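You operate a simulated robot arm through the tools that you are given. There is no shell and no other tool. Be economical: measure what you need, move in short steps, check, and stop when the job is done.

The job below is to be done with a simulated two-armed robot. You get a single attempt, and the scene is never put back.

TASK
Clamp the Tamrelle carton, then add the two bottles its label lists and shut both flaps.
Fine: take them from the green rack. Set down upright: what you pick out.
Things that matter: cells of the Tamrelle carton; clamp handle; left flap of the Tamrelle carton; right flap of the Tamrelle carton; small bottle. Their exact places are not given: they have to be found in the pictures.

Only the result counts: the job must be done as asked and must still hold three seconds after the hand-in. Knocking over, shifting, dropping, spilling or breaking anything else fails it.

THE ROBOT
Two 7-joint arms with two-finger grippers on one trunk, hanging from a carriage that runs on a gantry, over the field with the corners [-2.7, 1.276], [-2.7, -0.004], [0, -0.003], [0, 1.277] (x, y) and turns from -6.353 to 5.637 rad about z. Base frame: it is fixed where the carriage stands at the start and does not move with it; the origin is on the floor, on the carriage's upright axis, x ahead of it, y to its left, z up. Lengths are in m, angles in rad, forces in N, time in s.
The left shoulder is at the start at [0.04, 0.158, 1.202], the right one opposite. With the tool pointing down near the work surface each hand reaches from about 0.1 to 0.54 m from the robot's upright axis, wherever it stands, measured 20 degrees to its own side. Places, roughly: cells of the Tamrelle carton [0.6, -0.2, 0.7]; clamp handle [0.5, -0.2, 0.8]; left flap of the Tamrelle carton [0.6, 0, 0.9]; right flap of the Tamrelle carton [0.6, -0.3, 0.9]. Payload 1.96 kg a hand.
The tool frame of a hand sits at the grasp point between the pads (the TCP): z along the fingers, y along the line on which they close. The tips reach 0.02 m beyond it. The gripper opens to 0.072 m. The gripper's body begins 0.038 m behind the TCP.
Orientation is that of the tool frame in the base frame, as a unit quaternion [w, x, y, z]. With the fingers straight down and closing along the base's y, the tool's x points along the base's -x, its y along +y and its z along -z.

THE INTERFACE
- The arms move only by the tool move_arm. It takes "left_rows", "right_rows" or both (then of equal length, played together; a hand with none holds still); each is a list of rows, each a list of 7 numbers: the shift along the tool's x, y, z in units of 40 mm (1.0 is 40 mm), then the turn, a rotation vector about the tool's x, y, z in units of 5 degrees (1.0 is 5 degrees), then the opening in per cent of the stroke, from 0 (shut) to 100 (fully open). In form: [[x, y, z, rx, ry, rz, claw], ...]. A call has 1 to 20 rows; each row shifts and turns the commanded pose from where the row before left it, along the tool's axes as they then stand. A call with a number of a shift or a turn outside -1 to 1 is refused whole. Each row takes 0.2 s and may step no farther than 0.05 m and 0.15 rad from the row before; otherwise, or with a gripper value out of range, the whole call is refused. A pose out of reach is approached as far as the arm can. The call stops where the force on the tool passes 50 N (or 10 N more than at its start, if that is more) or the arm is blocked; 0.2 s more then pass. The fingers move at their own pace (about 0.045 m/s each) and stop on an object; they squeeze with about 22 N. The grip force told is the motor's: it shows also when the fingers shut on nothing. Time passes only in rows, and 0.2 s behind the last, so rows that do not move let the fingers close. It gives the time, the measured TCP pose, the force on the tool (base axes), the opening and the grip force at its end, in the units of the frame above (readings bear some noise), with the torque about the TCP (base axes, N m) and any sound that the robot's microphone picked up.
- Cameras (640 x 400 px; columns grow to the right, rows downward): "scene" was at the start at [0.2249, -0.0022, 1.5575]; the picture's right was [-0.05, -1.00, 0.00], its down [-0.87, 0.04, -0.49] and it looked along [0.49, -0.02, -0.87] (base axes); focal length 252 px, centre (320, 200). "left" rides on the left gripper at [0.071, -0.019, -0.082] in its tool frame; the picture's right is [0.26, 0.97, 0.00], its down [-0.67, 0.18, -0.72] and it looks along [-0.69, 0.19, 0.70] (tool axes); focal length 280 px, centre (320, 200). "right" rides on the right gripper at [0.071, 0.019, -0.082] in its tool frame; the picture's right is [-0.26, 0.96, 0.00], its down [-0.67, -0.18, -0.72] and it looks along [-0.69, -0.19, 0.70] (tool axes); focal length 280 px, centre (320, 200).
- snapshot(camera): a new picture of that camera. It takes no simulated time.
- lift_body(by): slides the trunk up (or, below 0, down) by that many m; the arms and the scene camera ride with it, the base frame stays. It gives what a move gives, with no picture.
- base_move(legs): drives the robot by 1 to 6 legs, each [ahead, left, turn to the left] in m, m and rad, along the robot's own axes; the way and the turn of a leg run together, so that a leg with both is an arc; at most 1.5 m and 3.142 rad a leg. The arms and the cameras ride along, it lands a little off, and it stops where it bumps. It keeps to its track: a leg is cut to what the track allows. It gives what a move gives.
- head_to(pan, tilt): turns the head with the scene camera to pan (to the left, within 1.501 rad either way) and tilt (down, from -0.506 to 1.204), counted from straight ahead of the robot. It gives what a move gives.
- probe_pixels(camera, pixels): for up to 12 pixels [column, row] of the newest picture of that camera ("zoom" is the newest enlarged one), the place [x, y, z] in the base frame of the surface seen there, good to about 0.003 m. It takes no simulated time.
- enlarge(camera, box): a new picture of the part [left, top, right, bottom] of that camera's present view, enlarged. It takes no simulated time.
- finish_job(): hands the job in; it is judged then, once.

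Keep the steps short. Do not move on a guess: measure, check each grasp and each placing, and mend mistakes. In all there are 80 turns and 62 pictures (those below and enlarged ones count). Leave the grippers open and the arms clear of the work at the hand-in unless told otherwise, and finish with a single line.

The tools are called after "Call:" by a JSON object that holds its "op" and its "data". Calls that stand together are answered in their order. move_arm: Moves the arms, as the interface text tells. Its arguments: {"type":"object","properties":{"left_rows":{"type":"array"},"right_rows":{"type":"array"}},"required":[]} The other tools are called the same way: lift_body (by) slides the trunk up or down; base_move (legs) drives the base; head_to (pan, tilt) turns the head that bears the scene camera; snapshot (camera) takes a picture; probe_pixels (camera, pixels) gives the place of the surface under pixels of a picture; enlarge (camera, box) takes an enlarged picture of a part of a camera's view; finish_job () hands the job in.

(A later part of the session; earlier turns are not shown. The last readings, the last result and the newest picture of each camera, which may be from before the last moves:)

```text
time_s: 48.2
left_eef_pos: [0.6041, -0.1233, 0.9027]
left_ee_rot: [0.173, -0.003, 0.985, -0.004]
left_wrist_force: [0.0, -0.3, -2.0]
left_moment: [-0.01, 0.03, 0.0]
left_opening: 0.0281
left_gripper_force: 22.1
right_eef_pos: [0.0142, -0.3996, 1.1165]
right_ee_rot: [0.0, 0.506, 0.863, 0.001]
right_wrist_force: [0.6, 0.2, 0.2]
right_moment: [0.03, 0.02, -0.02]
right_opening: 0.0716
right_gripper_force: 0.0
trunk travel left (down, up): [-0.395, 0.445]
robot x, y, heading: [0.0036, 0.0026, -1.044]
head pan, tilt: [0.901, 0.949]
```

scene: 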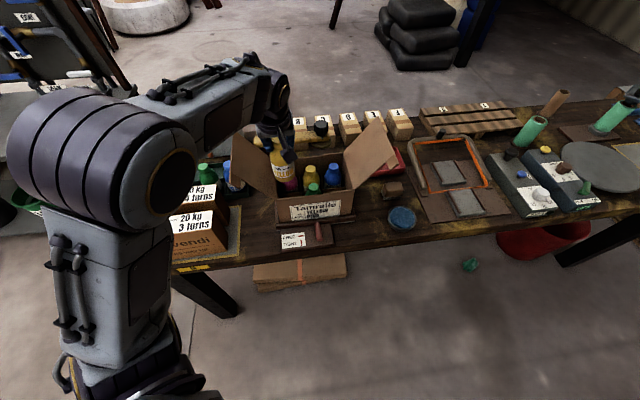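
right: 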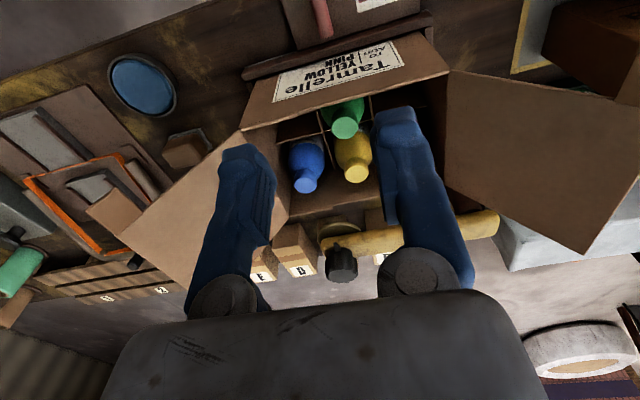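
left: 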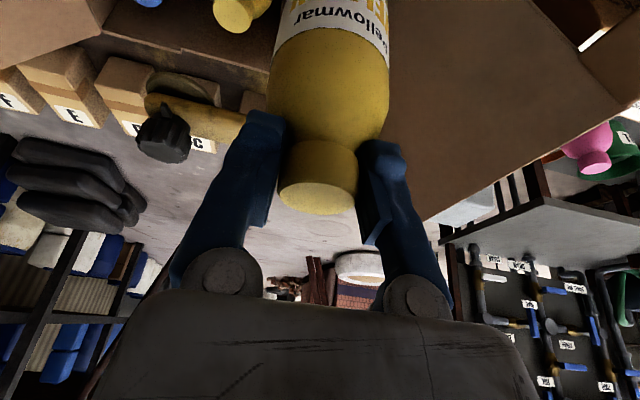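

Call:
{"op": "move_arm", "data": {"left_rows": [[0.085, 0, 0.235, 0, 0, 0, 0], [0.085, 0, 0.235, 0, 0, 0, 0], [0.085, 0, 0.235, 0, 0, 0, 0], [0.085, 0, 0.235, 0, 0, 0, 0], [0, 0, 0, 0, 0, 0, 0]]}}

Call:
{"op": "snapshot", "data": {"camera": "left"}}

Call:
{"op": "enlarge", "data": {"camera": "scene", "box": [225, 110, 405, 225]}}

```text
time_s: 49.4
left_eef_pos: [0.6031, -0.1236, 0.8634]
left_ee_rot: [0.173, -0.004, 0.985, -0.004]
left_wrist_force: [-0.2, 0.3, -2.1]
left_moment: [0.02, -0.03, -0.02]
left_opening: 0.0278
left_gripper_force: 22.1
right_eef_pos: [0.0142, -0.3996, 1.1149]
right_ee_rot: [0.0, 0.506, 0.863, 0.0]
right_wrist_force: [-0.2, 0.0, -0.2]
right_moment: [0.01, -0.03, -0.02]
right_opening: 0.0721
right_gripper_force: 0.2
trunk travel left (down, up): [-0.395, 0.445]
robot x, y, heading: [-0.0024, -0.0018, -1.039]
head pan, tilt: [0.901, 0.949]
```

```text
38 pictures are left
```

left: 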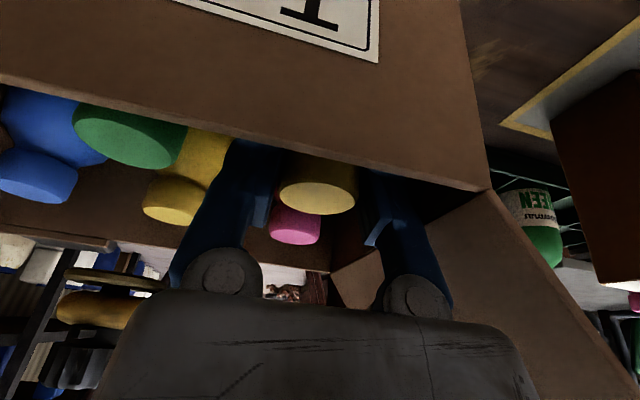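

```text
3.48 times, centred on (315, 168) of scene
```

zoom: 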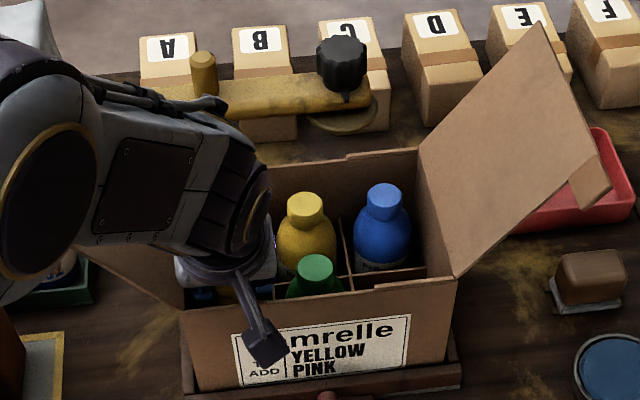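

Still free; about 6 mm left. Lower in 2 mm steps.

Call:
{"op": "move_arm", "data": {"left_rows": [[0.017, 0, 0.047, 0, 0, 0, 0], [0.017, 0, 0.047, 0, 0, 0, 0], [0, 0, 0, 0, 0, 0, 0]]}}

```text
time_s: 50.2
left_eef_pos: [0.6014, -0.125, 0.8592]
left_ee_rot: [0.173, -0.003, 0.985, -0.004]
left_wrist_force: [-0.1, 1.1, -1.9]
left_moment: [0.03, -0.01, -0.02]
left_opening: 0.028
left_gripper_force: 22.2
right_eef_pos: [0.0139, -0.4001, 1.1162]
right_ee_rot: [-0.001, 0.505, 0.863, 0.0]
right_wrist_force: [0.2, 0.3, 0.2]
right_moment: [0.0, -0.02, 0.05]
right_opening: 0.0721
right_gripper_force: 0.0
trunk travel left (down, up): [-0.395, 0.445]
robot x, y, heading: [0.0004, 0.0016, -1.043]
head pan, tilt: [0.901, 0.949]
```

Call:
{"op": "move_arm", "data": {"left_rows": [[0.017, 0, 0.047, 0, 0, 0, 0], [0, 0, 0, 0, 0, 0, 0]]}}

```text
time_s: 50.8
left_eef_pos: [0.6029, -0.1258, 0.8579]
left_ee_rot: [0.174, -0.003, 0.985, -0.005]
left_wrist_force: [-4.2, 0.6, 8.6]
left_moment: [0.23, 0.38, 0.07]
left_opening: 0.0282
left_gripper_force: 21.7
right_eef_pos: [0.0138, -0.4001, 1.1158]
right_ee_rot: [-0.001, 0.505, 0.863, 0.001]
right_wrist_force: [1.0, 0.6, -0.7]
right_moment: [0.01, 0.06, 0.0]
right_opening: 0.0719
right_gripper_force: 0.1
trunk travel left (down, up): [-0.395, 0.445]
robot x, y, heading: [0.0006, 0.0023, -1.042]
head pan, tilt: [0.901, 0.949]
```

Contact with the floor felt (force +8.6 N at the expected height). Open only to ~0.042 m because of the wall, then rise a little and look.

Call:
{"op": "move_arm", "data": {"left_rows": [[0, 0, 0, 0, 0, 0, 58], [0, 0, 0, 0, 0, 0, 58], [0, 0, 0, 0, 0, 0, 58], [-0.12, 0, -0.33, 0, 0, 0, 58], [-0.214, 0, -0.5875, 0, 0, 0, 58], [-0.257, 0, -0.705, 0, 0, 0, 58], [-0.257, 0, -0.705, 0, 0, 0, 58], [-0.257, 0, -0.705, 0, 0, 0, 58], [-0.257, 0, -0.705, 0, 0, 0, 58]]}}

Call:
{"op": "snapshot", "data": {"camera": "left"}}

```text
time_s: 52.8
left_eef_pos: [0.6028, -0.1228, 1.0176]
left_ee_rot: [0.173, -0.003, 0.985, -0.004]
left_wrist_force: [0.5, -0.8, 0.4]
left_moment: [0.0, 0.0, -0.04]
left_opening: 0.0417
left_gripper_force: 0.1
right_eef_pos: [0.0131, -0.3999, 1.1143]
right_ee_rot: [0.0, 0.505, 0.863, -0.001]
right_wrist_force: [0.1, -0.1, -0.5]
right_moment: [0.01, 0.0, 0.02]
right_opening: 0.072
right_gripper_force: 0.1
trunk travel left (down, up): [-0.395, 0.445]
robot x, y, heading: [0.0017, 0.0003, -1.044]
head pan, tilt: [0.901, 0.949]
```

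```text
36 pictures are left
```

left: 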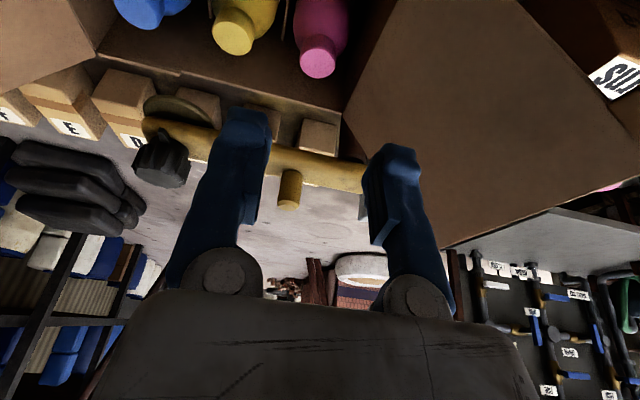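

Yellow is released. Retract in front of the carton, drive 0.275 m left, and look at the placed bottle on the way.

Call:
{"op": "move_arm", "data": {"left_rows": [[0.614, 0.11, -0.287, 0, 0, 0, 70], [0.614, 0.11, -0.287, 0, 0, 0, 70], [0.614, 0.11, -0.287, 0, 0, 0, 70], [0.614, 0.11, -0.287, 0, 0, 0, 70], [0.614, 0.11, -0.287, 0, 0, 0, 70]]}}

Call:
{"op": "enlarge", "data": {"camera": "scene", "box": [225, 110, 405, 225]}}

Call:
{"op": "base_move", "data": {"legs": [[-0.238, 0.1375, 0]]}}

```text
time_s: 54.0
left_eef_pos: [0.4667, -0.102, 1.029]
left_ee_rot: [0.17, -0.005, 0.985, -0.007]
left_wrist_force: [1.1, -0.1, -0.7]
left_moment: [0.04, 0.0, -0.02]
left_opening: 0.0506
left_gripper_force: 0.0
right_eef_pos: [0.0139, -0.3997, 1.1153]
right_ee_rot: [0.0, 0.505, 0.863, 0.0]
right_wrist_force: [0.8, 1.5, 0.6]
right_moment: [0.0, 0.03, 0.01]
right_opening: 0.0719
right_gripper_force: 0.0
trunk travel left (down, up): [-0.395, 0.445]
robot x, y, heading: [0.0009, 0.0014, -1.039]
head pan, tilt: [0.901, 0.949]
```

```text
3.48 times, centred on (315, 168) of scene
```

zoom: 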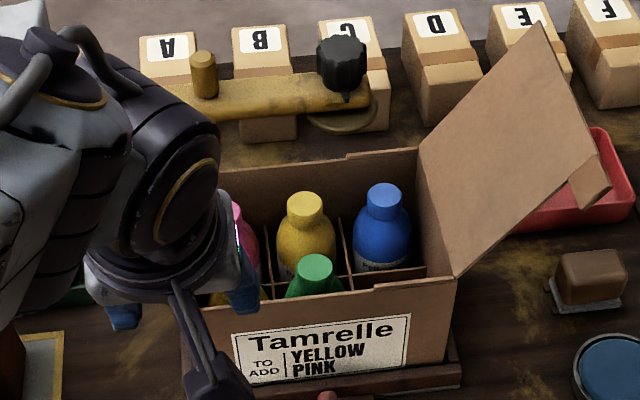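

```text
time_s: 55.9
left_eef_pos: [0.466, 0.1728, 1.0282]
left_ee_rot: [0.17, -0.005, 0.985, -0.004]
left_wrist_force: [-0.1, 0.0, -0.4]
left_moment: [-0.02, -0.01, 0.0]
left_opening: 0.0505
left_gripper_force: 0.1
right_eef_pos: [0.0121, -0.1261, 1.1147]
right_ee_rot: [0.0, 0.505, 0.863, -0.001]
right_wrist_force: [0.2, -0.3, -0.6]
right_moment: [-0.01, -0.01, 0.0]
right_opening: 0.0718
right_gripper_force: 0.1
trunk travel left (down, up): [-0.395, 0.445]
robot x, y, heading: [-0.0021, 0.2778, -1.04]
head pan, tilt: [0.901, 0.949]
```

Go to above the pink rack bottle (0.731, 0.286) at z≈0.96.

Call:
{"op": "move_arm", "data": {"left_rows": [[-0.709, 0.354, 0.478, 0, -0.03, 0, 70], [-0.709, 0.354, 0.478, 0, -0.03, 0, 70], [-0.709, 0.354, 0.478, 0, -0.03, 0, 70], [-0.709, 0.354, 0.478, 0, 0, 0, 70], [-0.709, 0.354, 0.478, 0, 0, 0, 70], [-0.709, 0.354, 0.478, 0, 0, 0, 70], [-0.709, 0.354, 0.478, 0, 0, 0, 70], [-0.709, 0.354, 0.478, 0, 0, 0, 70], [0, 0, 0, 0, 0, 0, 70]]}}

Call:
{"op": "snapshot", "data": {"camera": "left"}}

```text
time_s: 57.9
left_eef_pos: [0.731, 0.2878, 0.9613]
left_ee_rot: [0.176, -0.005, 0.984, -0.005]
left_wrist_force: [1.0, -0.3, -0.7]
left_moment: [0.0, -0.01, -0.02]
left_opening: 0.0505
left_gripper_force: 0.1
right_eef_pos: [0.0115, -0.1269, 1.1154]
right_ee_rot: [-0.001, 0.505, 0.863, 0.0]
right_wrist_force: [-0.3, -0.3, 0.0]
right_moment: [-0.01, 0.01, 0.03]
right_opening: 0.0723
right_gripper_force: 0.0
trunk travel left (down, up): [-0.395, 0.445]
robot x, y, heading: [0.0026, 0.2731, -1.042]
head pan, tilt: [0.901, 0.949]
```

```text
34 pictures are left
```

left: 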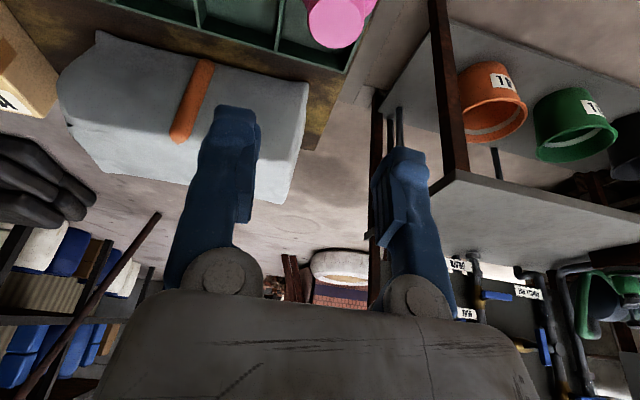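

Call:
{"op": "probe_pixels", "data": {"camera": "left", "pixels": [[335, 22], [312, 22], [360, 22], [335, 5], [335, 45]]}}

```text
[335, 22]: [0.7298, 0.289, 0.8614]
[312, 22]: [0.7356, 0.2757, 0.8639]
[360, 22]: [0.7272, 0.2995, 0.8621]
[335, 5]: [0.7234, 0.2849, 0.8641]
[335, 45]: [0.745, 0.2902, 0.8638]
```

Pink cap centre ≈(0.732, 0.288). Descend vertically to z≈0.8535.

Call:
{"op": "move_arm", "data": {"left_rows": [[0.181, 0, 0.507, 0, 0, 0, 70], [0.181, 0, 0.507, 0, 0, 0, 70], [0.181, 0, 0.507, 0, 0, 0, 70], [0.181, 0, 0.507, 0, 0, 0, 70], [0.181, 0, 0.507, 0, 0, 0, 70], [0, 0, 0, 0, 0, 0, 70]]}}

Call:
{"op": "snapshot", "data": {"camera": "left"}}

```text
time_s: 59.3
left_eef_pos: [0.7319, 0.288, 0.8537]
left_ee_rot: [0.175, -0.005, 0.985, -0.005]
left_wrist_force: [-0.2, 0.6, 1.2]
left_moment: [0.04, 0.02, 0.01]
left_opening: 0.0502
left_gripper_force: 0.1
right_eef_pos: [0.0127, -0.1277, 1.1149]
right_ee_rot: [0.0, 0.504, 0.863, 0.0]
right_wrist_force: [-0.4, 0.1, 0.4]
right_moment: [0.01, -0.08, -0.06]
right_opening: 0.0718
right_gripper_force: 0.1
trunk travel left (down, up): [-0.395, 0.445]
robot x, y, heading: [-0.0036, 0.2748, -1.036]
head pan, tilt: [0.901, 0.949]
```

```text
33 pictures are left
```

left: 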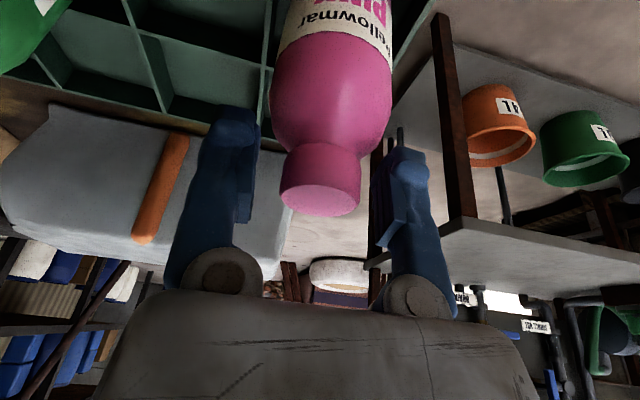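

Centred. Close, then lift vertically 0.17 m.

Call:
{"op": "move_arm", "data": {"left_rows": [[0, 0, 0, 0, 0, 0, 0], [0, 0, 0, 0, 0, 0, 0], [0, 0, 0, 0, 0, 0, 0], [0, 0, 0, 0, 0, 0, 0], [0, 0, 0, 0, 0, 0, 0]]}}

Call:
{"op": "move_arm", "data": {"left_rows": [[-0.09, 0, -0.25, 0, 0, 0, 0], [-0.29, 0, -0.8, 0, 0, 0, 0], [-0.29, 0, -0.8, 0, 0, 0, 0], [-0.29, 0, -0.8, 0, 0, 0, 0], [-0.29, 0, -0.8, 0, 0, 0, 0], [-0.22, 0, -0.6, 0, 0, 0, 0]]}}

```text
time_s: 60.5
left_eef_pos: [0.7329, 0.2861, 0.8537]
left_ee_rot: [0.175, -0.005, 0.985, -0.005]
left_wrist_force: [-0.4, 0.9, 2.9]
left_moment: [0.27, 0.09, -0.01]
left_opening: 0.0284
left_gripper_force: 22.2
right_eef_pos: [0.0132, -0.1258, 1.115]
right_ee_rot: [0.0, 0.505, 0.863, -0.001]
right_wrist_force: [0.0, -0.3, -0.2]
right_moment: [-0.02, -0.03, 0.04]
right_opening: 0.072
right_gripper_force: 0.2
trunk travel left (down, up): [-0.395, 0.445]
robot x, y, heading: [-0.0017, 0.2734, -1.044]
head pan, tilt: [0.901, 0.949]
```

```text
time_s: 61.9
left_eef_pos: [0.7312, 0.2897, 1.0273]
left_ee_rot: [0.176, -0.004, 0.984, -0.005]
left_wrist_force: [-0.3, 0.2, -2.7]
left_moment: [0.0, 0.06, 0.01]
left_opening: 0.0281
left_gripper_force: 22.2
right_eef_pos: [0.0126, -0.1268, 1.1151]
right_ee_rot: [0.0, 0.504, 0.864, 0.0]
right_wrist_force: [0.5, 0.0, 0.1]
right_moment: [-0.01, -0.02, -0.04]
right_opening: 0.072
right_gripper_force: 0.0
trunk travel left (down, up): [-0.395, 0.445]
robot x, y, heading: [-0.0023, 0.2717, -1.042]
head pan, tilt: [0.901, 0.949]
```

Held. Retract and drive back right 0.272 m.

Call:
{"op": "move_arm", "data": {"left_rows": [[0.76, -0.354, -0.3125, 0, 0, 0, 0], [0.76, -0.354, -0.3125, 0, 0, 0, 0], [0.76, -0.354, -0.3125, 0, 0, 0, 0], [0.76, -0.354, -0.3125, 0, 0, 0, 0], [0.76, -0.354, -0.3125, 0, 0, 0, 0], [0.76, -0.354, -0.3125, 0, 0, 0, 0], [0.76, -0.354, -0.3125, 0, 0, 0, 0], [0.76, -0.354, -0.3125, 0, 0, 0, 0]]}}

Call:
{"op": "base_move", "data": {"legs": [[0.236, -0.136, 0]]}}

```text
time_s: 63.7
left_eef_pos: [0.4695, 0.1718, 1.0364]
left_ee_rot: [0.172, -0.006, 0.985, -0.007]
left_wrist_force: [-0.3, -0.3, -3.2]
left_moment: [0.0, -0.01, 0.0]
left_opening: 0.0284
left_gripper_force: 22.4
right_eef_pos: [0.012, -0.1271, 1.1153]
right_ee_rot: [0.0, 0.505, 0.863, 0.0]
right_wrist_force: [0.2, -0.5, 0.3]
right_moment: [-0.03, -0.03, 0.04]
right_opening: 0.0717
right_gripper_force: 0.1
trunk travel left (down, up): [-0.395, 0.445]
robot x, y, heading: [-0.0041, 0.271, -1.037]
head pan, tilt: [0.901, 0.949]
```

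```text
time_s: 65.7
left_eef_pos: [0.4719, -0.0998, 1.0375]
left_ee_rot: [0.172, -0.006, 0.985, -0.007]
left_wrist_force: [0.3, 0.0, -3.2]
left_moment: [0.04, -0.01, 0.01]
left_opening: 0.0283
left_gripper_force: 22.1
right_eef_pos: [0.0157, -0.3987, 1.1149]
right_ee_rot: [0.0, 0.504, 0.864, 0.0]
right_wrist_force: [0.4, -0.5, 0.9]
right_moment: [0.03, 0.0, 0.0]
right_opening: 0.0719
right_gripper_force: 0.0
trunk travel left (down, up): [-0.395, 0.445]
robot x, y, heading: [-0.0007, -0.0009, -1.04]
head pan, tilt: [0.901, 0.949]
```

Over the front-right cell (0.603, −0.262) at z≈1.045.

Call:
{"op": "move_arm", "data": {"left_rows": [[-0.523, -0.675, 0.157, 0, 0, 0, 0], [-0.523, -0.675, 0.157, 0, 0, 0, 0], [-0.523, -0.675, 0.157, 0, 0, 0, 0], [-0.523, -0.675, 0.157, 0, 0, 0, 0], [-0.523, -0.675, 0.157, 0, 0, 0, 0], [-0.523, -0.675, 0.157, 0, 0, 0, 0], [0, 0, 0, 0, 0, 0, 0]]}}

Call:
{"op": "enlarge", "data": {"camera": "scene", "box": [225, 110, 405, 225]}}

```text
time_s: 67.2
left_eef_pos: [0.6037, -0.258, 1.0446]
left_ee_rot: [0.172, -0.007, 0.985, -0.005]
left_wrist_force: [0.2, -0.3, -2.2]
left_moment: [0.02, 0.02, 0.01]
left_opening: 0.0281
left_gripper_force: 21.8
right_eef_pos: [0.0146, -0.3978, 1.1151]
right_ee_rot: [0.0, 0.504, 0.864, -0.001]
right_wrist_force: [-0.2, 0.5, -1.1]
right_moment: [0.02, 0.02, 0.01]
right_opening: 0.072
right_gripper_force: 0.1
trunk travel left (down, up): [-0.395, 0.445]
robot x, y, heading: [-0.0006, 0.001, -1.039]
head pan, tilt: [0.901, 0.949]
```

```text
3.48 times, centred on (315, 168) of scene
```

zoom: 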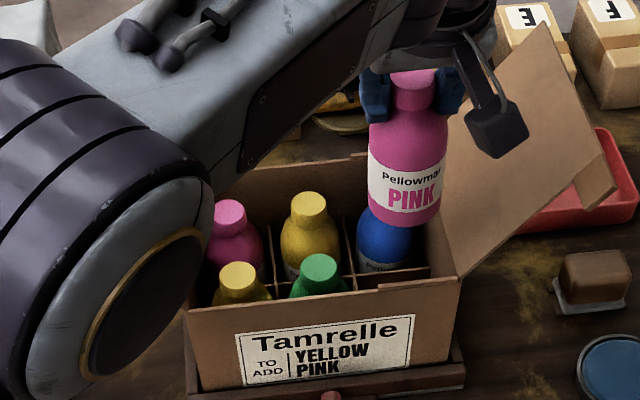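

Yellow sits well. Measure the right cell's bounds and the pink bottle.

Call:
{"op": "probe_pixels", "data": {"camera": "zoom", "pixels": [[357, 288], [400, 275], [448, 270], [430, 274], [405, 200], [370, 190], [446, 185], [238, 268], [318, 258], [460, 275]]}}

```text
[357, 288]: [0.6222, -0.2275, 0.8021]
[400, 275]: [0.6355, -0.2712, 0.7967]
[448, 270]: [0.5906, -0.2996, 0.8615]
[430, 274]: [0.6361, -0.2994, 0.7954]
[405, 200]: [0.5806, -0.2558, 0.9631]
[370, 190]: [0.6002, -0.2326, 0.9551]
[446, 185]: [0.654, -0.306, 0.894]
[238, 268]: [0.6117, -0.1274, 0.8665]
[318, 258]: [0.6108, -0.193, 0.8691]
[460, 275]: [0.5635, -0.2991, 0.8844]
```

Cell centre y ≈ −0.2635; shift −4.5 mm and lower 0.09 m.

Call:
{"op": "move_arm", "data": {"left_rows": [[0, -0.11, 0, 0, 0, 0, 0], [0.255, 0, 0.705, 0, 0, 0, 0], [0.255, 0, 0.705, 0, 0, 0, 0], [0.255, 0, 0.705, 0, 0, 0, 0], [0, 0, 0, 0, 0, 0, 0]]}}

Call:
{"op": "snapshot", "data": {"camera": "scene"}}

```text
time_s: 68.5
left_eef_pos: [0.6052, -0.2658, 0.9548]
left_ee_rot: [0.172, -0.006, 0.985, -0.007]
left_wrist_force: [0.6, 0.2, -2.0]
left_moment: [-0.02, -0.01, 0.02]
left_opening: 0.0284
left_gripper_force: 22.0
right_eef_pos: [0.0149, -0.3996, 1.1147]
right_ee_rot: [0.001, 0.504, 0.864, 0.0]
right_wrist_force: [0.4, 0.1, -0.3]
right_moment: [0.01, -0.01, 0.01]
right_opening: 0.0723
right_gripper_force: 0.1
trunk travel left (down, up): [-0.395, 0.445]
robot x, y, heading: [-0.0007, 0.003, -1.039]
head pan, tilt: [0.901, 0.949]
```

```text
31 pictures are left
```

scene: 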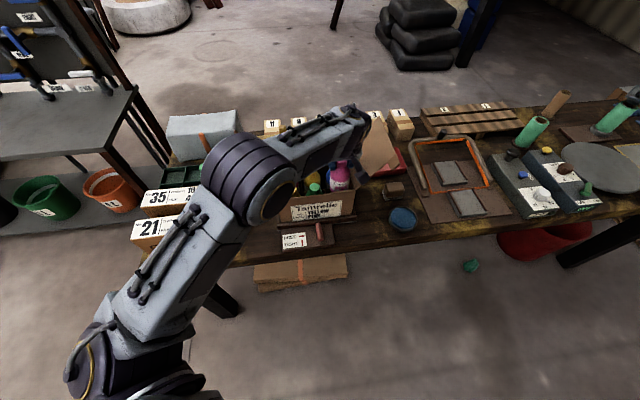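

The elbow is near the left flap in the picture; probe its height and the flap.

Call:
{"op": "probe_pixels", "data": {"camera": "scene", "pixels": [[230, 160], [265, 150], [285, 180], [290, 165], [310, 150], [335, 120], [222, 215], [340, 165]]}}

```text
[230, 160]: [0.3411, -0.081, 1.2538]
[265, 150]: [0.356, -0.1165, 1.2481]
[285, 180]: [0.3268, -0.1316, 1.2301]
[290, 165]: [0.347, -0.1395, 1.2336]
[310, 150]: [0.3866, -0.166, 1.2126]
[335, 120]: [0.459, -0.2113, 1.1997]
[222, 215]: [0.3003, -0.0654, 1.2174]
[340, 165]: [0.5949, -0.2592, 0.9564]
```

Elbow is high and clear. Lower 5 cm, then 4 cm more slowly.

Call:
{"op": "move_arm", "data": {"left_rows": [[0.24, 0.05, 0.58, 0, 0, 0, 0], [0.22, 0, 0.59, 0, 0, 0, 0], [0, 0, 0, 0, 0, 0, 0], [0.085, 0, 0.235, 0, 0, 0, 0], [0.085, 0, 0.235, 0, 0, 0, 0], [0.085, 0, 0.235, 0, 0, 0, 0], [0.085, 0, 0.235, 0, 0, 0, 0], [0, 0, 0, 0, 0, 0, 0]]}}

Call:
{"op": "snapshot", "data": {"camera": "left"}}

```text
time_s: 70.2
left_eef_pos: [0.6024, -0.2655, 0.8664]
left_ee_rot: [0.173, -0.005, 0.985, -0.006]
left_wrist_force: [0.4, -1.0, -3.8]
left_moment: [0.01, 0.03, -0.01]
left_opening: 0.0281
left_gripper_force: 21.2
right_eef_pos: [0.0146, -0.3988, 1.1149]
right_ee_rot: [-0.001, 0.503, 0.865, 0.0]
right_wrist_force: [-0.2, 0.4, 0.0]
right_moment: [-0.01, 0.02, 0.0]
right_opening: 0.0723
right_gripper_force: 0.0
trunk travel left (down, up): [-0.395, 0.445]
robot x, y, heading: [0.0008, 0.0013, -1.035]
head pan, tilt: [0.901, 0.949]
```

```text
30 pictures are left
```

left: 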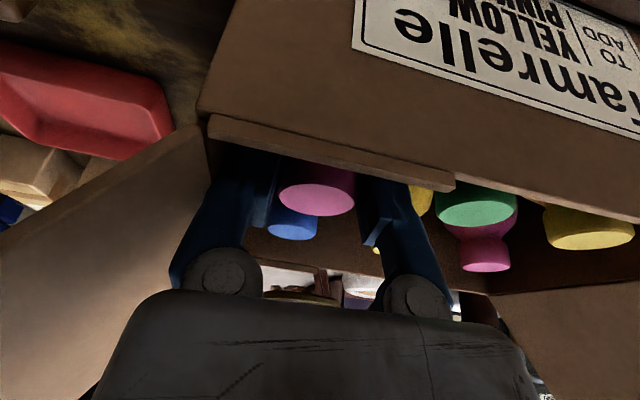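

Free still; lower 6 mm then check for contact.

Call:
{"op": "move_arm", "data": {"left_rows": [[0.017, 0, 0.047, 0, 0, 0, 0], [0.017, 0, 0.047, 0, 0, 0, 0], [0.017, 0, 0.047, 0, 0, 0, 0], [0, 0, 0, 0, 0, 0, 0]]}}

```text
time_s: 71.2
left_eef_pos: [0.6029, -0.2648, 0.8593]
left_ee_rot: [0.173, -0.006, 0.985, -0.006]
left_wrist_force: [-0.3, 0.5, -3.2]
left_moment: [0.0, 0.0, 0.02]
left_opening: 0.0282
left_gripper_force: 22.5
right_eef_pos: [0.0143, -0.3983, 1.1159]
right_ee_rot: [0.0, 0.503, 0.864, 0.0]
right_wrist_force: [-0.5, -0.2, -0.1]
right_moment: [0.03, -0.02, 0.02]
right_opening: 0.0718
right_gripper_force: 0.0
trunk travel left (down, up): [-0.395, 0.445]
robot x, y, heading: [0.001, 0.0013, -1.039]
head pan, tilt: [0.901, 0.949]
```

Call:
{"op": "move_arm", "data": {"left_rows": [[0.017, 0, 0.047, 0, 0, 0, 0], [0.009, 0, 0.024, 0, 0, 0, 0], [0, 0, 0, 0, 0, 0, 0]]}}

```text
time_s: 72.0
left_eef_pos: [0.6042, -0.2656, 0.858]
left_ee_rot: [0.173, -0.005, 0.985, -0.007]
left_wrist_force: [-3.5, 0.8, 11.9]
left_moment: [0.4, 0.45, 0.06]
left_opening: 0.0281
left_gripper_force: 22.3
right_eef_pos: [0.0155, -0.3998, 1.1153]
right_ee_rot: [0.0, 0.503, 0.864, 0.001]
right_wrist_force: [0.0, -0.1, 0.1]
right_moment: [-0.03, -0.02, 0.02]
right_opening: 0.0719
right_gripper_force: 0.1
trunk travel left (down, up): [-0.395, 0.445]
robot x, y, heading: [0.0006, 0.0037, -1.039]
head pan, tilt: [0.901, 0.949]
```

Bottom contact. Release, rise, retract in front of the carton, and look.

Call:
{"op": "move_arm", "data": {"left_rows": [[0, 0, 0, 0, 0, 0, 58], [0, 0, 0, 0, 0, 0, 58], [0, 0, 0, 0, 0, 0, 58], [-0.12, 0, -0.33, 0, 0, 0, 58], [-0.214, 0, -0.5875, 0, 0, 0, 58], [-0.257, 0, -0.705, 0, 0, 0, 58], [-0.257, 0, -0.705, 0, 0, 0, 58], [-0.257, 0, -0.705, 0, 0, 0, 58], [-0.257, 0, -0.705, 0, 0, 0, 58], [0.614, 0.11, -0.287, 0, 0, 0, 58], [0.614, 0.11, -0.287, 0, 0, 0, 58], [0.614, 0.11, -0.287, 0, 0, 0, 58], [0.614, 0.11, -0.287, 0, 0, 0, 58], [0.614, 0.11, -0.287, 0, 0, 0, 58]]}}

Call:
{"op": "snapshot", "data": {"camera": "left"}}

Call:
{"op": "enlarge", "data": {"camera": "scene", "box": [225, 110, 405, 225]}}

```text
time_s: 75.0
left_eef_pos: [0.4669, -0.2412, 1.0278]
left_ee_rot: [0.173, -0.006, 0.985, -0.007]
left_wrist_force: [0.3, 0.1, -0.5]
left_moment: [-0.02, -0.04, 0.02]
left_opening: 0.0417
left_gripper_force: 0.0
right_eef_pos: [0.0159, -0.3984, 1.1155]
right_ee_rot: [0.0, 0.504, 0.864, 0.0]
right_wrist_force: [-0.4, 0.5, -0.1]
right_moment: [0.01, 0.03, 0.0]
right_opening: 0.0718
right_gripper_force: 0.1
trunk travel left (down, up): [-0.395, 0.445]
robot x, y, heading: [0.0016, 0.0006, -1.043]
head pan, tilt: [0.901, 0.949]
```

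```text
29 pictures are left
```

left: 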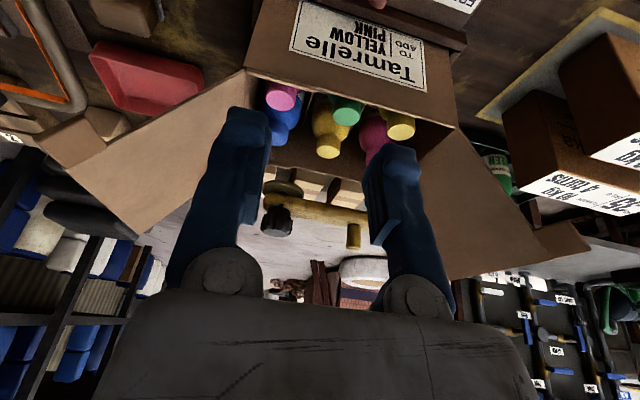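

```text
3.48 times, centred on (315, 168) of scene
```

zoom: 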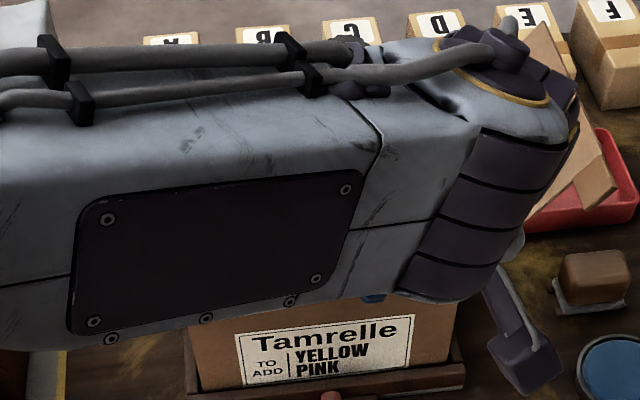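

All six bottles are in. Next the flaps. Drive 0.1 m left, raise the hand over flap height and move it to the outer side of the left flap (0.62, 0.08), fingers closed.

Call:
{"op": "base_move", "data": {"legs": [[-0.0866, 0.05, 0]]}}

Call:
{"op": "move_arm", "data": {"left_rows": [[-0.235, 0, -0.645, 0, 0, 0, 0], [-0.235, 0, -0.645, 0, 0, 0, 0], [-0.45, 0.69, 0.163, 0, 0, 0, 0], [-0.45, 0.69, 0.163, 0, 0, 0, 0], [-0.45, 0.69, 0.163, 0, 0, 0, 0], [-0.45, 0.69, 0.163, 0, 0, 0, 0], [-0.45, 0.69, 0.163, 0, 0, 0, 0], [-0.45, 0.69, 0.163, 0, 0, 0, 0], [-0.45, 0.69, 0.163, 0, 0, 0, 0], [-0.45, 0.69, 0.163, 0, 0, 0, 0]]}}

Call:
{"op": "enlarge", "data": {"camera": "scene", "box": [200, 90, 420, 230]}}

```text
time_s: 76.2
left_eef_pos: [0.4668, -0.1419, 1.0278]
left_ee_rot: [0.173, -0.006, 0.985, -0.006]
left_wrist_force: [-0.3, 0.6, 0.4]
left_moment: [0.0, 0.04, 0.0]
left_opening: 0.0418
left_gripper_force: 0.1
right_eef_pos: [0.0145, -0.2976, 1.1153]
right_ee_rot: [0.0, 0.504, 0.864, 0.0]
right_wrist_force: [-0.2, -1.0, 0.2]
right_moment: [-0.01, -0.02, -0.03]
right_opening: 0.0719
right_gripper_force: 0.0
trunk travel left (down, up): [-0.395, 0.445]
robot x, y, heading: [-0.0027, 0.1034, -1.037]
head pan, tilt: [0.901, 0.949]
```

```text
time_s: 78.4
left_eef_pos: [0.6188, 0.0807, 1.08]
left_ee_rot: [0.173, -0.007, 0.985, -0.006]
left_wrist_force: [-0.4, -0.1, -0.1]
left_moment: [-0.01, -0.02, -0.02]
left_opening: 0.0
left_gripper_force: 22.0
right_eef_pos: [0.0152, -0.2991, 1.1154]
right_ee_rot: [0.0, 0.504, 0.864, 0.0]
right_wrist_force: [0.1, 0.3, -0.3]
right_moment: [0.0, -0.02, 0.04]
right_opening: 0.0721
right_gripper_force: 0.0
trunk travel left (down, up): [-0.395, 0.445]
robot x, y, heading: [-0.0037, 0.1011, -1.036]
head pan, tilt: [0.901, 0.949]
```

```text
2.86 times, centred on (310, 160) of scene
```

zoom: 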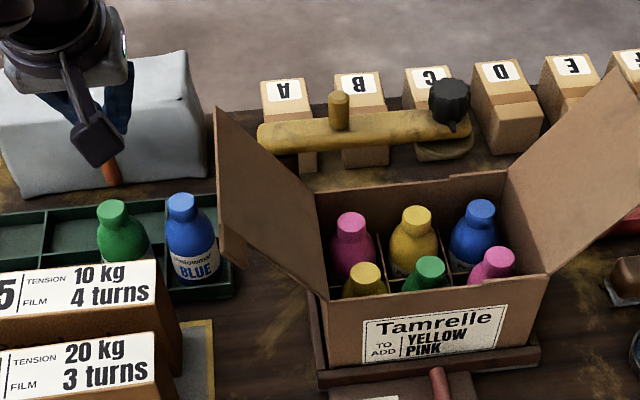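

All bottles correct. Measure both flaps' corners.

Call:
{"op": "probe_pixels", "data": {"camera": "zoom", "pixels": [[219, 110], [221, 225], [240, 262], [313, 190], [326, 292], [265, 190], [508, 175], [549, 268], [605, 85], [628, 215], [570, 180], [638, 190]]}}

```text
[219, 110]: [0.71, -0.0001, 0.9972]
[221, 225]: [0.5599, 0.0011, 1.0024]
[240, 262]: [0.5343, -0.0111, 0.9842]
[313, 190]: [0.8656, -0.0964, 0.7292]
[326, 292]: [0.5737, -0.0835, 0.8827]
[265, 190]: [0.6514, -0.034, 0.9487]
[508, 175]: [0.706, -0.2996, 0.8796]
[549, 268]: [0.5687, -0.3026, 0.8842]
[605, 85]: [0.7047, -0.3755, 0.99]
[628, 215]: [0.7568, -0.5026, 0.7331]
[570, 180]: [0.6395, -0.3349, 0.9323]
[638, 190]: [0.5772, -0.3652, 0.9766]
```

Left flap: hinge (y −0.085, z 0.88), tip (0, 1.0). Lower the closed fingers outside it to z≈0.98, then push −y gently to y≈−0.06.

Call:
{"op": "move_arm", "data": {"left_rows": [[0.283, 0, 0.783, 0, 0, 0, 0], [0.283, 0, 0.783, 0, 0, 0, 0], [0.283, 0, 0.783, 0, 0, 0, 0], [0, -0.5, 0, 0, 0, 0, 0], [0, -0.5, 0, 0, 0, 0, 0], [0, -0.5, 0, 0, 0, 0, 0], [0, -0.5, 0, 0, 0, 0, 0], [0, -0.5, 0, 0, 0, 0, 0], [0, -0.5, 0, 0, 0, 0, 0], [0, -0.5, 0, 0, 0, 0, 0], [0, 0, 0, 0, 0, 0, 0]]}}

Call:
{"op": "enlarge", "data": {"camera": "scene", "box": [200, 90, 420, 230]}}

```text
time_s: 80.8
left_eef_pos: [0.62, -0.0607, 0.9821]
left_ee_rot: [0.173, -0.006, 0.985, -0.006]
left_wrist_force: [0.0, -0.3, -0.8]
left_moment: [0.0, -0.02, 0.02]
left_opening: 0.0
left_gripper_force: 21.4
right_eef_pos: [0.0157, -0.2994, 1.1151]
right_ee_rot: [0.0, 0.504, 0.863, 0.0]
right_wrist_force: [0.2, 0.6, 0.3]
right_moment: [-0.03, -0.02, 0.02]
right_opening: 0.072
right_gripper_force: 0.1
trunk travel left (down, up): [-0.395, 0.445]
robot x, y, heading: [0.0016, 0.1031, -1.038]
head pan, tilt: [0.901, 0.949]
```

```text
2.86 times, centred on (310, 160) of scene
```

zoom: 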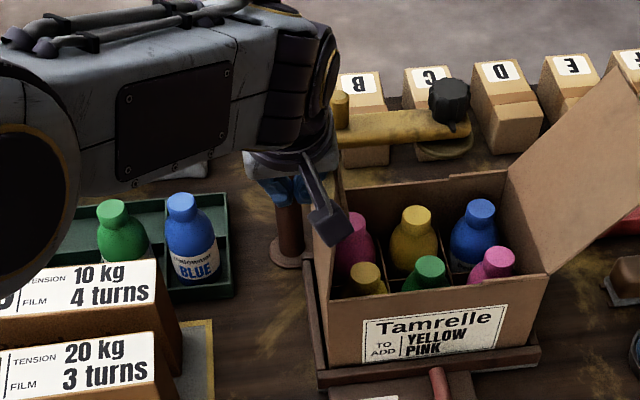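

The flap is about vertical with almost no resistance. Continue to y≈−0.18.

Call:
{"op": "move_arm", "data": {"left_rows": [[0, -0.5, 0, 0, 0, 0, 0], [0, -0.5, 0, 0, 0, 0, 0], [0, -0.5, 0, 0, 0, 0, 0], [0, -0.5, 0, 0, 0, 0, 0], [0, -0.5, 0, 0, 0, 0, 0], [0, -0.5, 0, 0, 0, 0, 0], [0, 0, 0, 0, 0, 0, 0]]}}

Call:
{"op": "enlarge", "data": {"camera": "scene", "box": [200, 90, 420, 230]}}

```text
time_s: 82.4
left_eef_pos: [0.6213, -0.1806, 0.9836]
left_ee_rot: [0.173, -0.007, 0.985, -0.006]
left_wrist_force: [-0.4, 0.1, 0.5]
left_moment: [0.03, -0.02, -0.04]
left_opening: 0.0001
left_gripper_force: 21.8
right_eef_pos: [0.0145, -0.2991, 1.1158]
right_ee_rot: [-0.001, 0.504, 0.863, -0.001]
right_wrist_force: [0.3, -0.6, -0.3]
right_moment: [0.01, -0.03, -0.03]
right_opening: 0.0718
right_gripper_force: 0.0
trunk travel left (down, up): [-0.395, 0.445]
robot x, y, heading: [-0.0023, 0.0992, -1.038]
head pan, tilt: [0.901, 0.949]
```

```text
2.86 times, centred on (310, 160) of scene
```

zoom: 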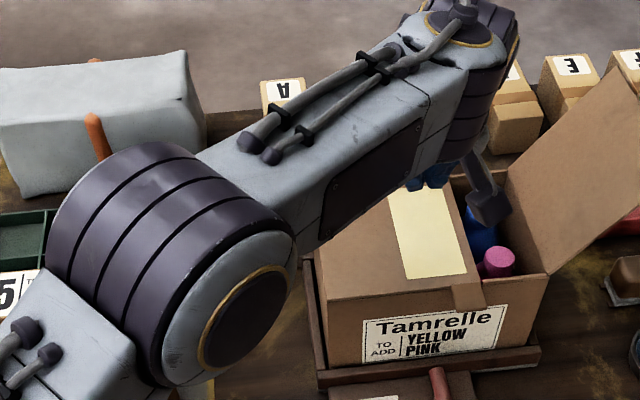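

The flap leans well over. Probe how far it is down before pressing.

Call:
{"op": "probe_pixels", "data": {"camera": "zoom", "pixels": [[340, 280], [400, 285], [445, 275], [405, 210], [450, 235], [470, 297], [335, 294]]}}

```text
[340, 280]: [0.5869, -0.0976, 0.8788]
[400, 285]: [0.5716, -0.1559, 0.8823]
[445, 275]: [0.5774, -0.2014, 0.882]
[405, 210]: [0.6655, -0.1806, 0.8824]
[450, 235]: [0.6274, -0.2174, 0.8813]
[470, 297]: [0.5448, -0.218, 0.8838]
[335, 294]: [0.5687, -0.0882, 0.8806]
```

The left flap is shut flat (z≈0.882). For the right flap: lift and retract, drive right to y=0, and turn a further 30° right so the left shoulder reaches it.

Call:
{"op": "move_arm", "data": {"left_rows": [[-0.283, 0, -0.783, 0, 0, 0, 0], [-0.283, 0, -0.783, 0, 0, 0, 0], [-0.283, 0, -0.783, 0, 0, 0, 0], [0.724, 0, -0.262, 0, 0, 0, 100], [0.724, 0, -0.262, 0, 0, 0, 100], [0.724, 0, -0.262, 0, 0, 0, 100], [0.724, 0, -0.262, 0, 0, 0, 100], [0.724, 0, -0.262, 0, 0, 0, 100]]}}

Call:
{"op": "base_move", "data": {"legs": [[0.0866, -0.05, 0], [0, 0, -0.52]]}}

Call:
{"op": "head_to", "data": {"pan": 1.3, "tilt": 0.95}}

Call:
{"op": "snapshot", "data": {"camera": "scene"}}

```text
time_s: 84.2
left_eef_pos: [0.4654, -0.18, 1.0821]
left_ee_rot: [0.173, -0.006, 0.985, -0.007]
left_wrist_force: [0.4, -0.6, 0.2]
left_moment: [0.02, 0.0, -0.03]
left_opening: 0.0722
left_gripper_force: 0.1
right_eef_pos: [0.0141, -0.2979, 1.1154]
right_ee_rot: [0.0, 0.504, 0.864, 0.0]
right_wrist_force: [0.7, -0.8, 0.8]
right_moment: [0.03, 0.01, 0.01]
right_opening: 0.0719
right_gripper_force: 0.0
trunk travel left (down, up): [-0.395, 0.445]
robot x, y, heading: [0.0019, 0.1002, -1.041]
head pan, tilt: [0.901, 0.949]
```

```text
time_s: 86.8
left_eef_pos: [0.2643, -0.4753, 1.0841]
left_ee_rot: [0.165, 0.248, 0.953, -0.051]
left_wrist_force: [-0.2, 0.5, -0.1]
left_moment: [-0.01, 0.01, 0.02]
left_opening: 0.0719
left_gripper_force: 0.0
right_eef_pos: [-0.1867, -0.3534, 1.1157]
right_ee_rot: [0.0, 0.709, 0.705, 0.0]
right_wrist_force: [-0.7, 0.2, -0.1]
right_moment: [-0.02, -0.04, -0.01]
right_opening: 0.0717
right_gripper_force: 0.0
trunk travel left (down, up): [-0.395, 0.445]
robot x, y, heading: [0.0024, 0.0016, -1.561]
head pan, tilt: [0.901, 0.949]
```

```text
time_s: 87.7
left_eef_pos: [0.2655, -0.4753, 1.083]
left_ee_rot: [0.165, 0.248, 0.953, -0.05]
left_wrist_force: [0.1, 0.0, -0.3]
left_moment: [-0.02, -0.01, 0.01]
left_opening: 0.0722
left_gripper_force: 0.0
right_eef_pos: [-0.1862, -0.3531, 1.1146]
right_ee_rot: [0.0, 0.71, 0.704, 0.0]
right_wrist_force: [0.3, -0.5, 0.0]
right_moment: [-0.01, 0.01, -0.02]
right_opening: 0.0719
right_gripper_force: 0.1
trunk travel left (down, up): [-0.395, 0.445]
robot x, y, heading: [0.0001, 0.0012, -1.564]
head pan, tilt: [1.3, 0.949]
```

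```text
24 pictures are left
```

scene: 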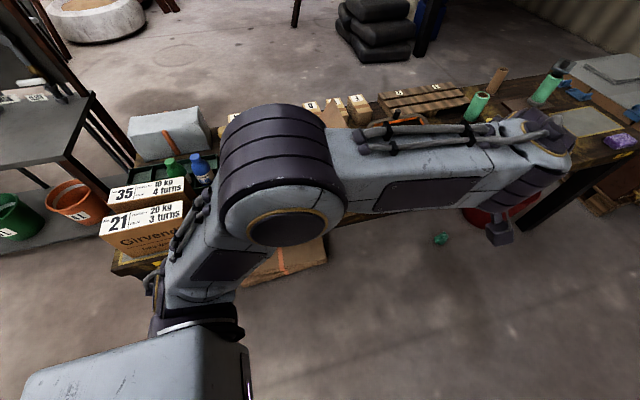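

Move the open hand over the right flap's top edge: to (0.60, −0.385) at z≈1.083.

Call:
{"op": "move_arm", "data": {"left_rows": [[-0.576, 0.613, 0.208, 0, 0, 0, 100], [-0.576, 0.613, 0.208, 0, 0, 0, 100], [-0.576, 0.613, 0.208, 0, 0, 0, 100], [-0.576, 0.613, 0.208, 0, 0, 0, 100], [-0.576, 0.613, 0.208, 0, 0, 0, 100], [-0.576, 0.613, 0.208, 0, 0, 0, 100], [-0.576, 0.613, 0.208, 0, 0, 0, 100], [-0.576, 0.613, 0.208, 0, 0, 0, 100], [-0.576, 0.613, 0.208, 0, 0, 0, 100], [-0.576, 0.613, 0.208, 0, 0, 0, 100], [0, 0, 0, 0, 0, 0, 100]]}}

Call:
{"op": "snapshot", "data": {"camera": "left"}}

Call:
{"op": "snapshot", "data": {"camera": "scene"}}

```text
time_s: 90.1
left_eef_pos: [0.5983, -0.3824, 1.0802]
left_ee_rot: [0.165, 0.249, 0.953, -0.051]
left_wrist_force: [-1.0, -0.2, -0.6]
left_moment: [0.03, -0.02, -0.02]
left_opening: 0.0719
left_gripper_force: 0.0
right_eef_pos: [-0.1871, -0.3536, 1.1157]
right_ee_rot: [0.0, 0.71, 0.705, -0.001]
right_wrist_force: [-0.2, 0.0, -0.3]
right_moment: [-0.01, 0.01, 0.01]
right_opening: 0.0721
right_gripper_force: 0.1
trunk travel left (down, up): [-0.395, 0.445]
robot x, y, heading: [0.0012, -0.0015, -1.559]
head pan, tilt: [1.3, 0.949]
```

```text
23 pictures are left
```

left: 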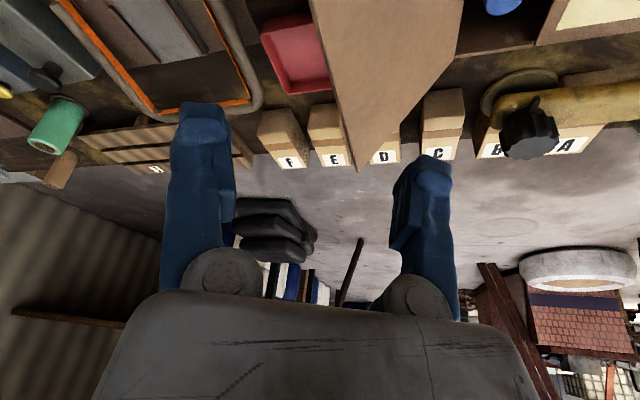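

```text
22 pictures are left
```

scene: 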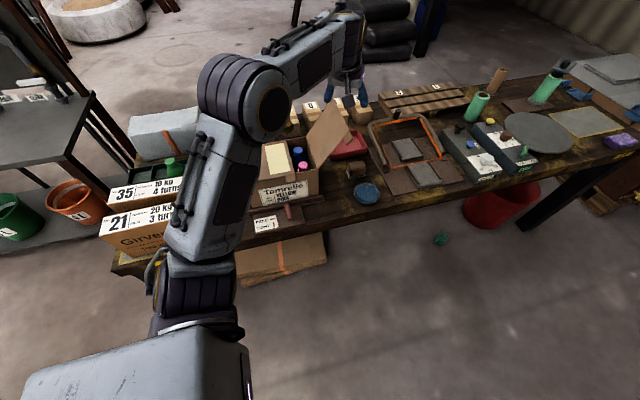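

The flap's top edge lies between the open fingers. Lower 8 cm to straddle it.

Call:
{"op": "move_arm", "data": {"left_rows": [[0.227, 0, 0.627, 0, 0, 0, 100], [0.227, 0, 0.627, 0, 0, 0, 100], [0.227, 0, 0.627, 0, 0, 0, 100], [0, 0, 0, 0, 0, 0, 100]]}}

Call:
{"op": "snapshot", "data": {"camera": "left"}}

Call:
{"op": "enlarge", "data": {"camera": "scene", "box": [240, 70, 420, 190]}}

```text
time_s: 91.1
left_eef_pos: [0.5986, -0.383, 0.9993]
left_ee_rot: [0.165, 0.248, 0.953, -0.051]
left_wrist_force: [0.0, -0.2, 0.0]
left_moment: [0.0, -0.05, -0.01]
left_opening: 0.0721
left_gripper_force: 0.1
right_eef_pos: [-0.1867, -0.3529, 1.115]
right_ee_rot: [0.0, 0.71, 0.704, 0.0]
right_wrist_force: [-0.7, -0.3, 1.0]
right_moment: [0.0, 0.02, 0.0]
right_opening: 0.072
right_gripper_force: 0.1
trunk travel left (down, up): [-0.395, 0.445]
robot x, y, heading: [0.0021, 0.0023, -1.566]
head pan, tilt: [1.3, 0.949]
```

```text
21 pictures are left
```

left: 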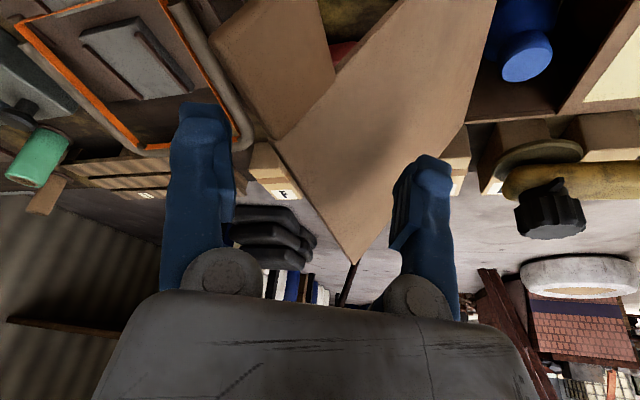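

```text
3.33 times, centred on (330, 130) of scene
```

zoom: 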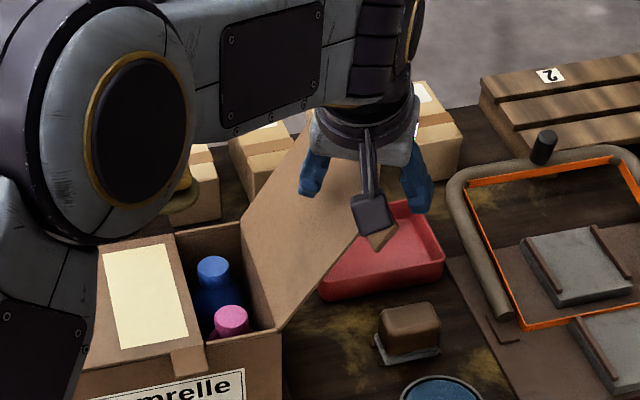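

Straddled well. Drag +y by 0.18 m so the flap passes the vertical.

Call:
{"op": "move_arm", "data": {"left_rows": [[0.235, 0.433, -0.085, 0, 0, 0, 100], [0.235, 0.433, -0.085, 0, 0, 0, 100], [0.235, 0.433, -0.085, 0, 0, 0, 100], [0.235, 0.433, -0.085, 0, 0, 0, 100], [0.235, 0.433, -0.085, 0, 0, 0, 100], [0.235, 0.433, -0.085, 0, 0, 0, 100], [0.235, 0.433, -0.085, 0, 0, 0, 100], [0.235, 0.433, -0.085, 0, 0, 0, 100], [0.235, 0.433, -0.085, 0, 0, 0, 100], [0, 0, 0, 0, 0, 0, 100]]}}

Call:
{"op": "enlarge", "data": {"camera": "scene", "box": [220, 80, 400, 200]}}

Call:
{"op": "snapshot", "data": {"camera": "left"}}

```text
time_s: 93.3
left_eef_pos: [0.595, -0.2026, 0.9973]
left_ee_rot: [0.165, 0.248, 0.953, -0.05]
left_wrist_force: [0.1, -0.1, 0.0]
left_moment: [-0.01, -0.05, 0.03]
left_opening: 0.072
left_gripper_force: 0.1
right_eef_pos: [-0.187, -0.3527, 1.1149]
right_ee_rot: [0.0, 0.71, 0.705, 0.0]
right_wrist_force: [0.0, 0.3, 1.2]
right_moment: [0.03, 0.01, -0.01]
right_opening: 0.0719
right_gripper_force: 0.1
trunk travel left (down, up): [-0.395, 0.445]
robot x, y, heading: [-0.0, 0.0041, -1.557]
head pan, tilt: [1.3, 0.949]
```

```text
3.33 times, centred on (310, 140) of scene
```

zoom: 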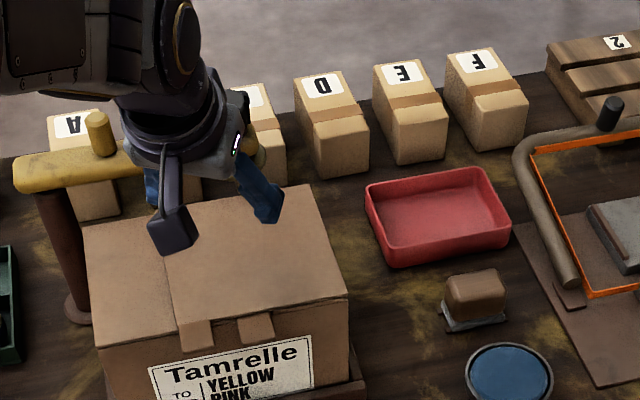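

```text
18 pictures are left
```

left: 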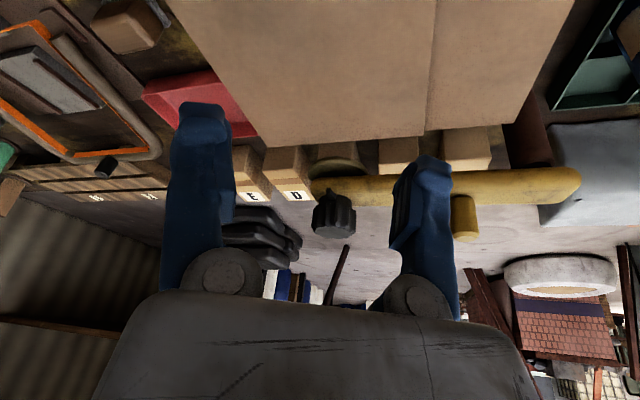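

Both flaps appear shut. Probe the flap surface for flatness.

Call:
{"op": "probe_pixels", "data": {"camera": "zoom", "pixels": [[100, 260], [140, 240], [185, 290], [250, 270], [320, 260], [180, 315], [260, 312], [290, 210]]}}

```text
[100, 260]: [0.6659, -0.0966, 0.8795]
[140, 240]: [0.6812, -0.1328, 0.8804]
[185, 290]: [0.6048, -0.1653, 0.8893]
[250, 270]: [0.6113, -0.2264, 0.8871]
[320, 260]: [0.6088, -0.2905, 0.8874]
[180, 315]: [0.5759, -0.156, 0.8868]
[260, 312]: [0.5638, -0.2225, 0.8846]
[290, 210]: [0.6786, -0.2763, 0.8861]
```

Both are flat (right overlaps left at z≈0.888). The left flap bore a pale patch, possibly adhesive, so I give a gentle press with closed fingers: lower to just above.

Call:
{"op": "move_arm", "data": {"left_rows": [[0, 0, 0, 0, 0, 0, 0], [0, 0, 0, 0, 0, 0, 0], [0, 0, 0, 0, 0, 0, 0], [0, 0, 0, 0, 0, 0, 0], [0.176, 0, 0.488, 0, 0, 0, 0], [0.176, 0, 0.488, 0, 0, 0, 0], [0.176, 0, 0.488, 0, 0, 0, 0], [0.15, 0, 0.42, 0, 0, 0, 0], [0, 0, 0, 0, 0, 0, 0]]}}

```text
time_s: 95.3
left_eef_pos: [0.5943, -0.2045, 0.9177]
left_ee_rot: [0.165, 0.248, 0.953, -0.051]
left_wrist_force: [-0.5, 0.4, -1.3]
left_moment: [0.02, 0.01, 0.02]
left_opening: 0.0
left_gripper_force: 22.2
right_eef_pos: [-0.1872, -0.3525, 1.1138]
right_ee_rot: [0.001, 0.71, 0.705, 0.0]
right_wrist_force: [-0.1, -1.0, 0.7]
right_moment: [-0.01, -0.02, 0.0]
right_opening: 0.072
right_gripper_force: 0.1
trunk travel left (down, up): [-0.395, 0.445]
robot x, y, heading: [0.001, -0.0012, -1.559]
head pan, tilt: [1.3, 0.949]
```

Call:
{"op": "move_arm", "data": {"left_rows": [[0.017, 0, 0.047, 0, 0, 0, 0], [0.017, 0, 0.047, 0, 0, 0, 0], [0.017, 0, 0.047, 0, 0, 0, 0], [0, 0, 0, 0, 0, 0, 0]]}}

```text
time_s: 96.3
left_eef_pos: [0.5953, -0.2046, 0.9116]
left_ee_rot: [0.166, 0.248, 0.953, -0.051]
left_wrist_force: [0.0, -0.3, -0.4]
left_moment: [-0.03, -0.02, 0.02]
left_opening: 0.0
left_gripper_force: 21.8
right_eef_pos: [-0.1865, -0.3532, 1.1157]
right_ee_rot: [0.0, 0.709, 0.705, 0.0]
right_wrist_force: [-0.2, -0.2, 0.4]
right_moment: [-0.04, -0.01, 0.02]
right_opening: 0.0721
right_gripper_force: 0.1
trunk travel left (down, up): [-0.395, 0.445]
robot x, y, heading: [-0.0011, 0.0031, -1.562]
head pan, tilt: [1.3, 0.949]
```

Call:
{"op": "move_arm", "data": {"left_rows": [[0.017, 0, 0.047, 0, 0, 0, 0], [0.017, 0, 0.047, 0, 0, 0, 0], [0, 0, 0, 0, 0, 0, 0]]}}

```text
time_s: 97.1
left_eef_pos: [0.5939, -0.2055, 0.9077]
left_ee_rot: [0.165, 0.248, 0.953, -0.052]
left_wrist_force: [0.4, -0.9, -0.2]
left_moment: [0.02, 0.02, -0.03]
left_opening: 0.0
left_gripper_force: 22.2
right_eef_pos: [-0.1859, -0.3535, 1.1156]
right_ee_rot: [0.0, 0.71, 0.705, -0.001]
right_wrist_force: [-0.6, -0.1, 0.7]
right_moment: [-0.01, -0.01, -0.01]
right_opening: 0.072
right_gripper_force: 0.1
trunk travel left (down, up): [-0.395, 0.445]
robot x, y, heading: [0.0008, 0.0011, -1.558]
head pan, tilt: [1.3, 0.949]
```

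Call:
{"op": "move_arm", "data": {"left_rows": [[0.017, 0, 0.047, 0, 0, 0, 0], [0.012, 0, 0.035, 0, 0, 0, 0], [0, 0, 0, 0, 0, 0, 0]]}}

```text
time_s: 97.9
left_eef_pos: [0.5945, -0.2043, 0.9038]
left_ee_rot: [0.166, 0.248, 0.953, -0.051]
left_wrist_force: [-0.1, -0.3, -0.1]
left_moment: [0.03, 0.02, -0.02]
left_opening: 0.0002
left_gripper_force: 22.2
right_eef_pos: [-0.1863, -0.3531, 1.1163]
right_ee_rot: [-0.001, 0.709, 0.705, -0.001]
right_wrist_force: [0.2, 0.1, -0.4]
right_moment: [-0.01, 0.02, 0.01]
right_opening: 0.0723
right_gripper_force: 0.0
trunk travel left (down, up): [-0.395, 0.445]
robot x, y, heading: [-0.0034, 0.0029, -1.555]
head pan, tilt: [1.3, 0.949]
```

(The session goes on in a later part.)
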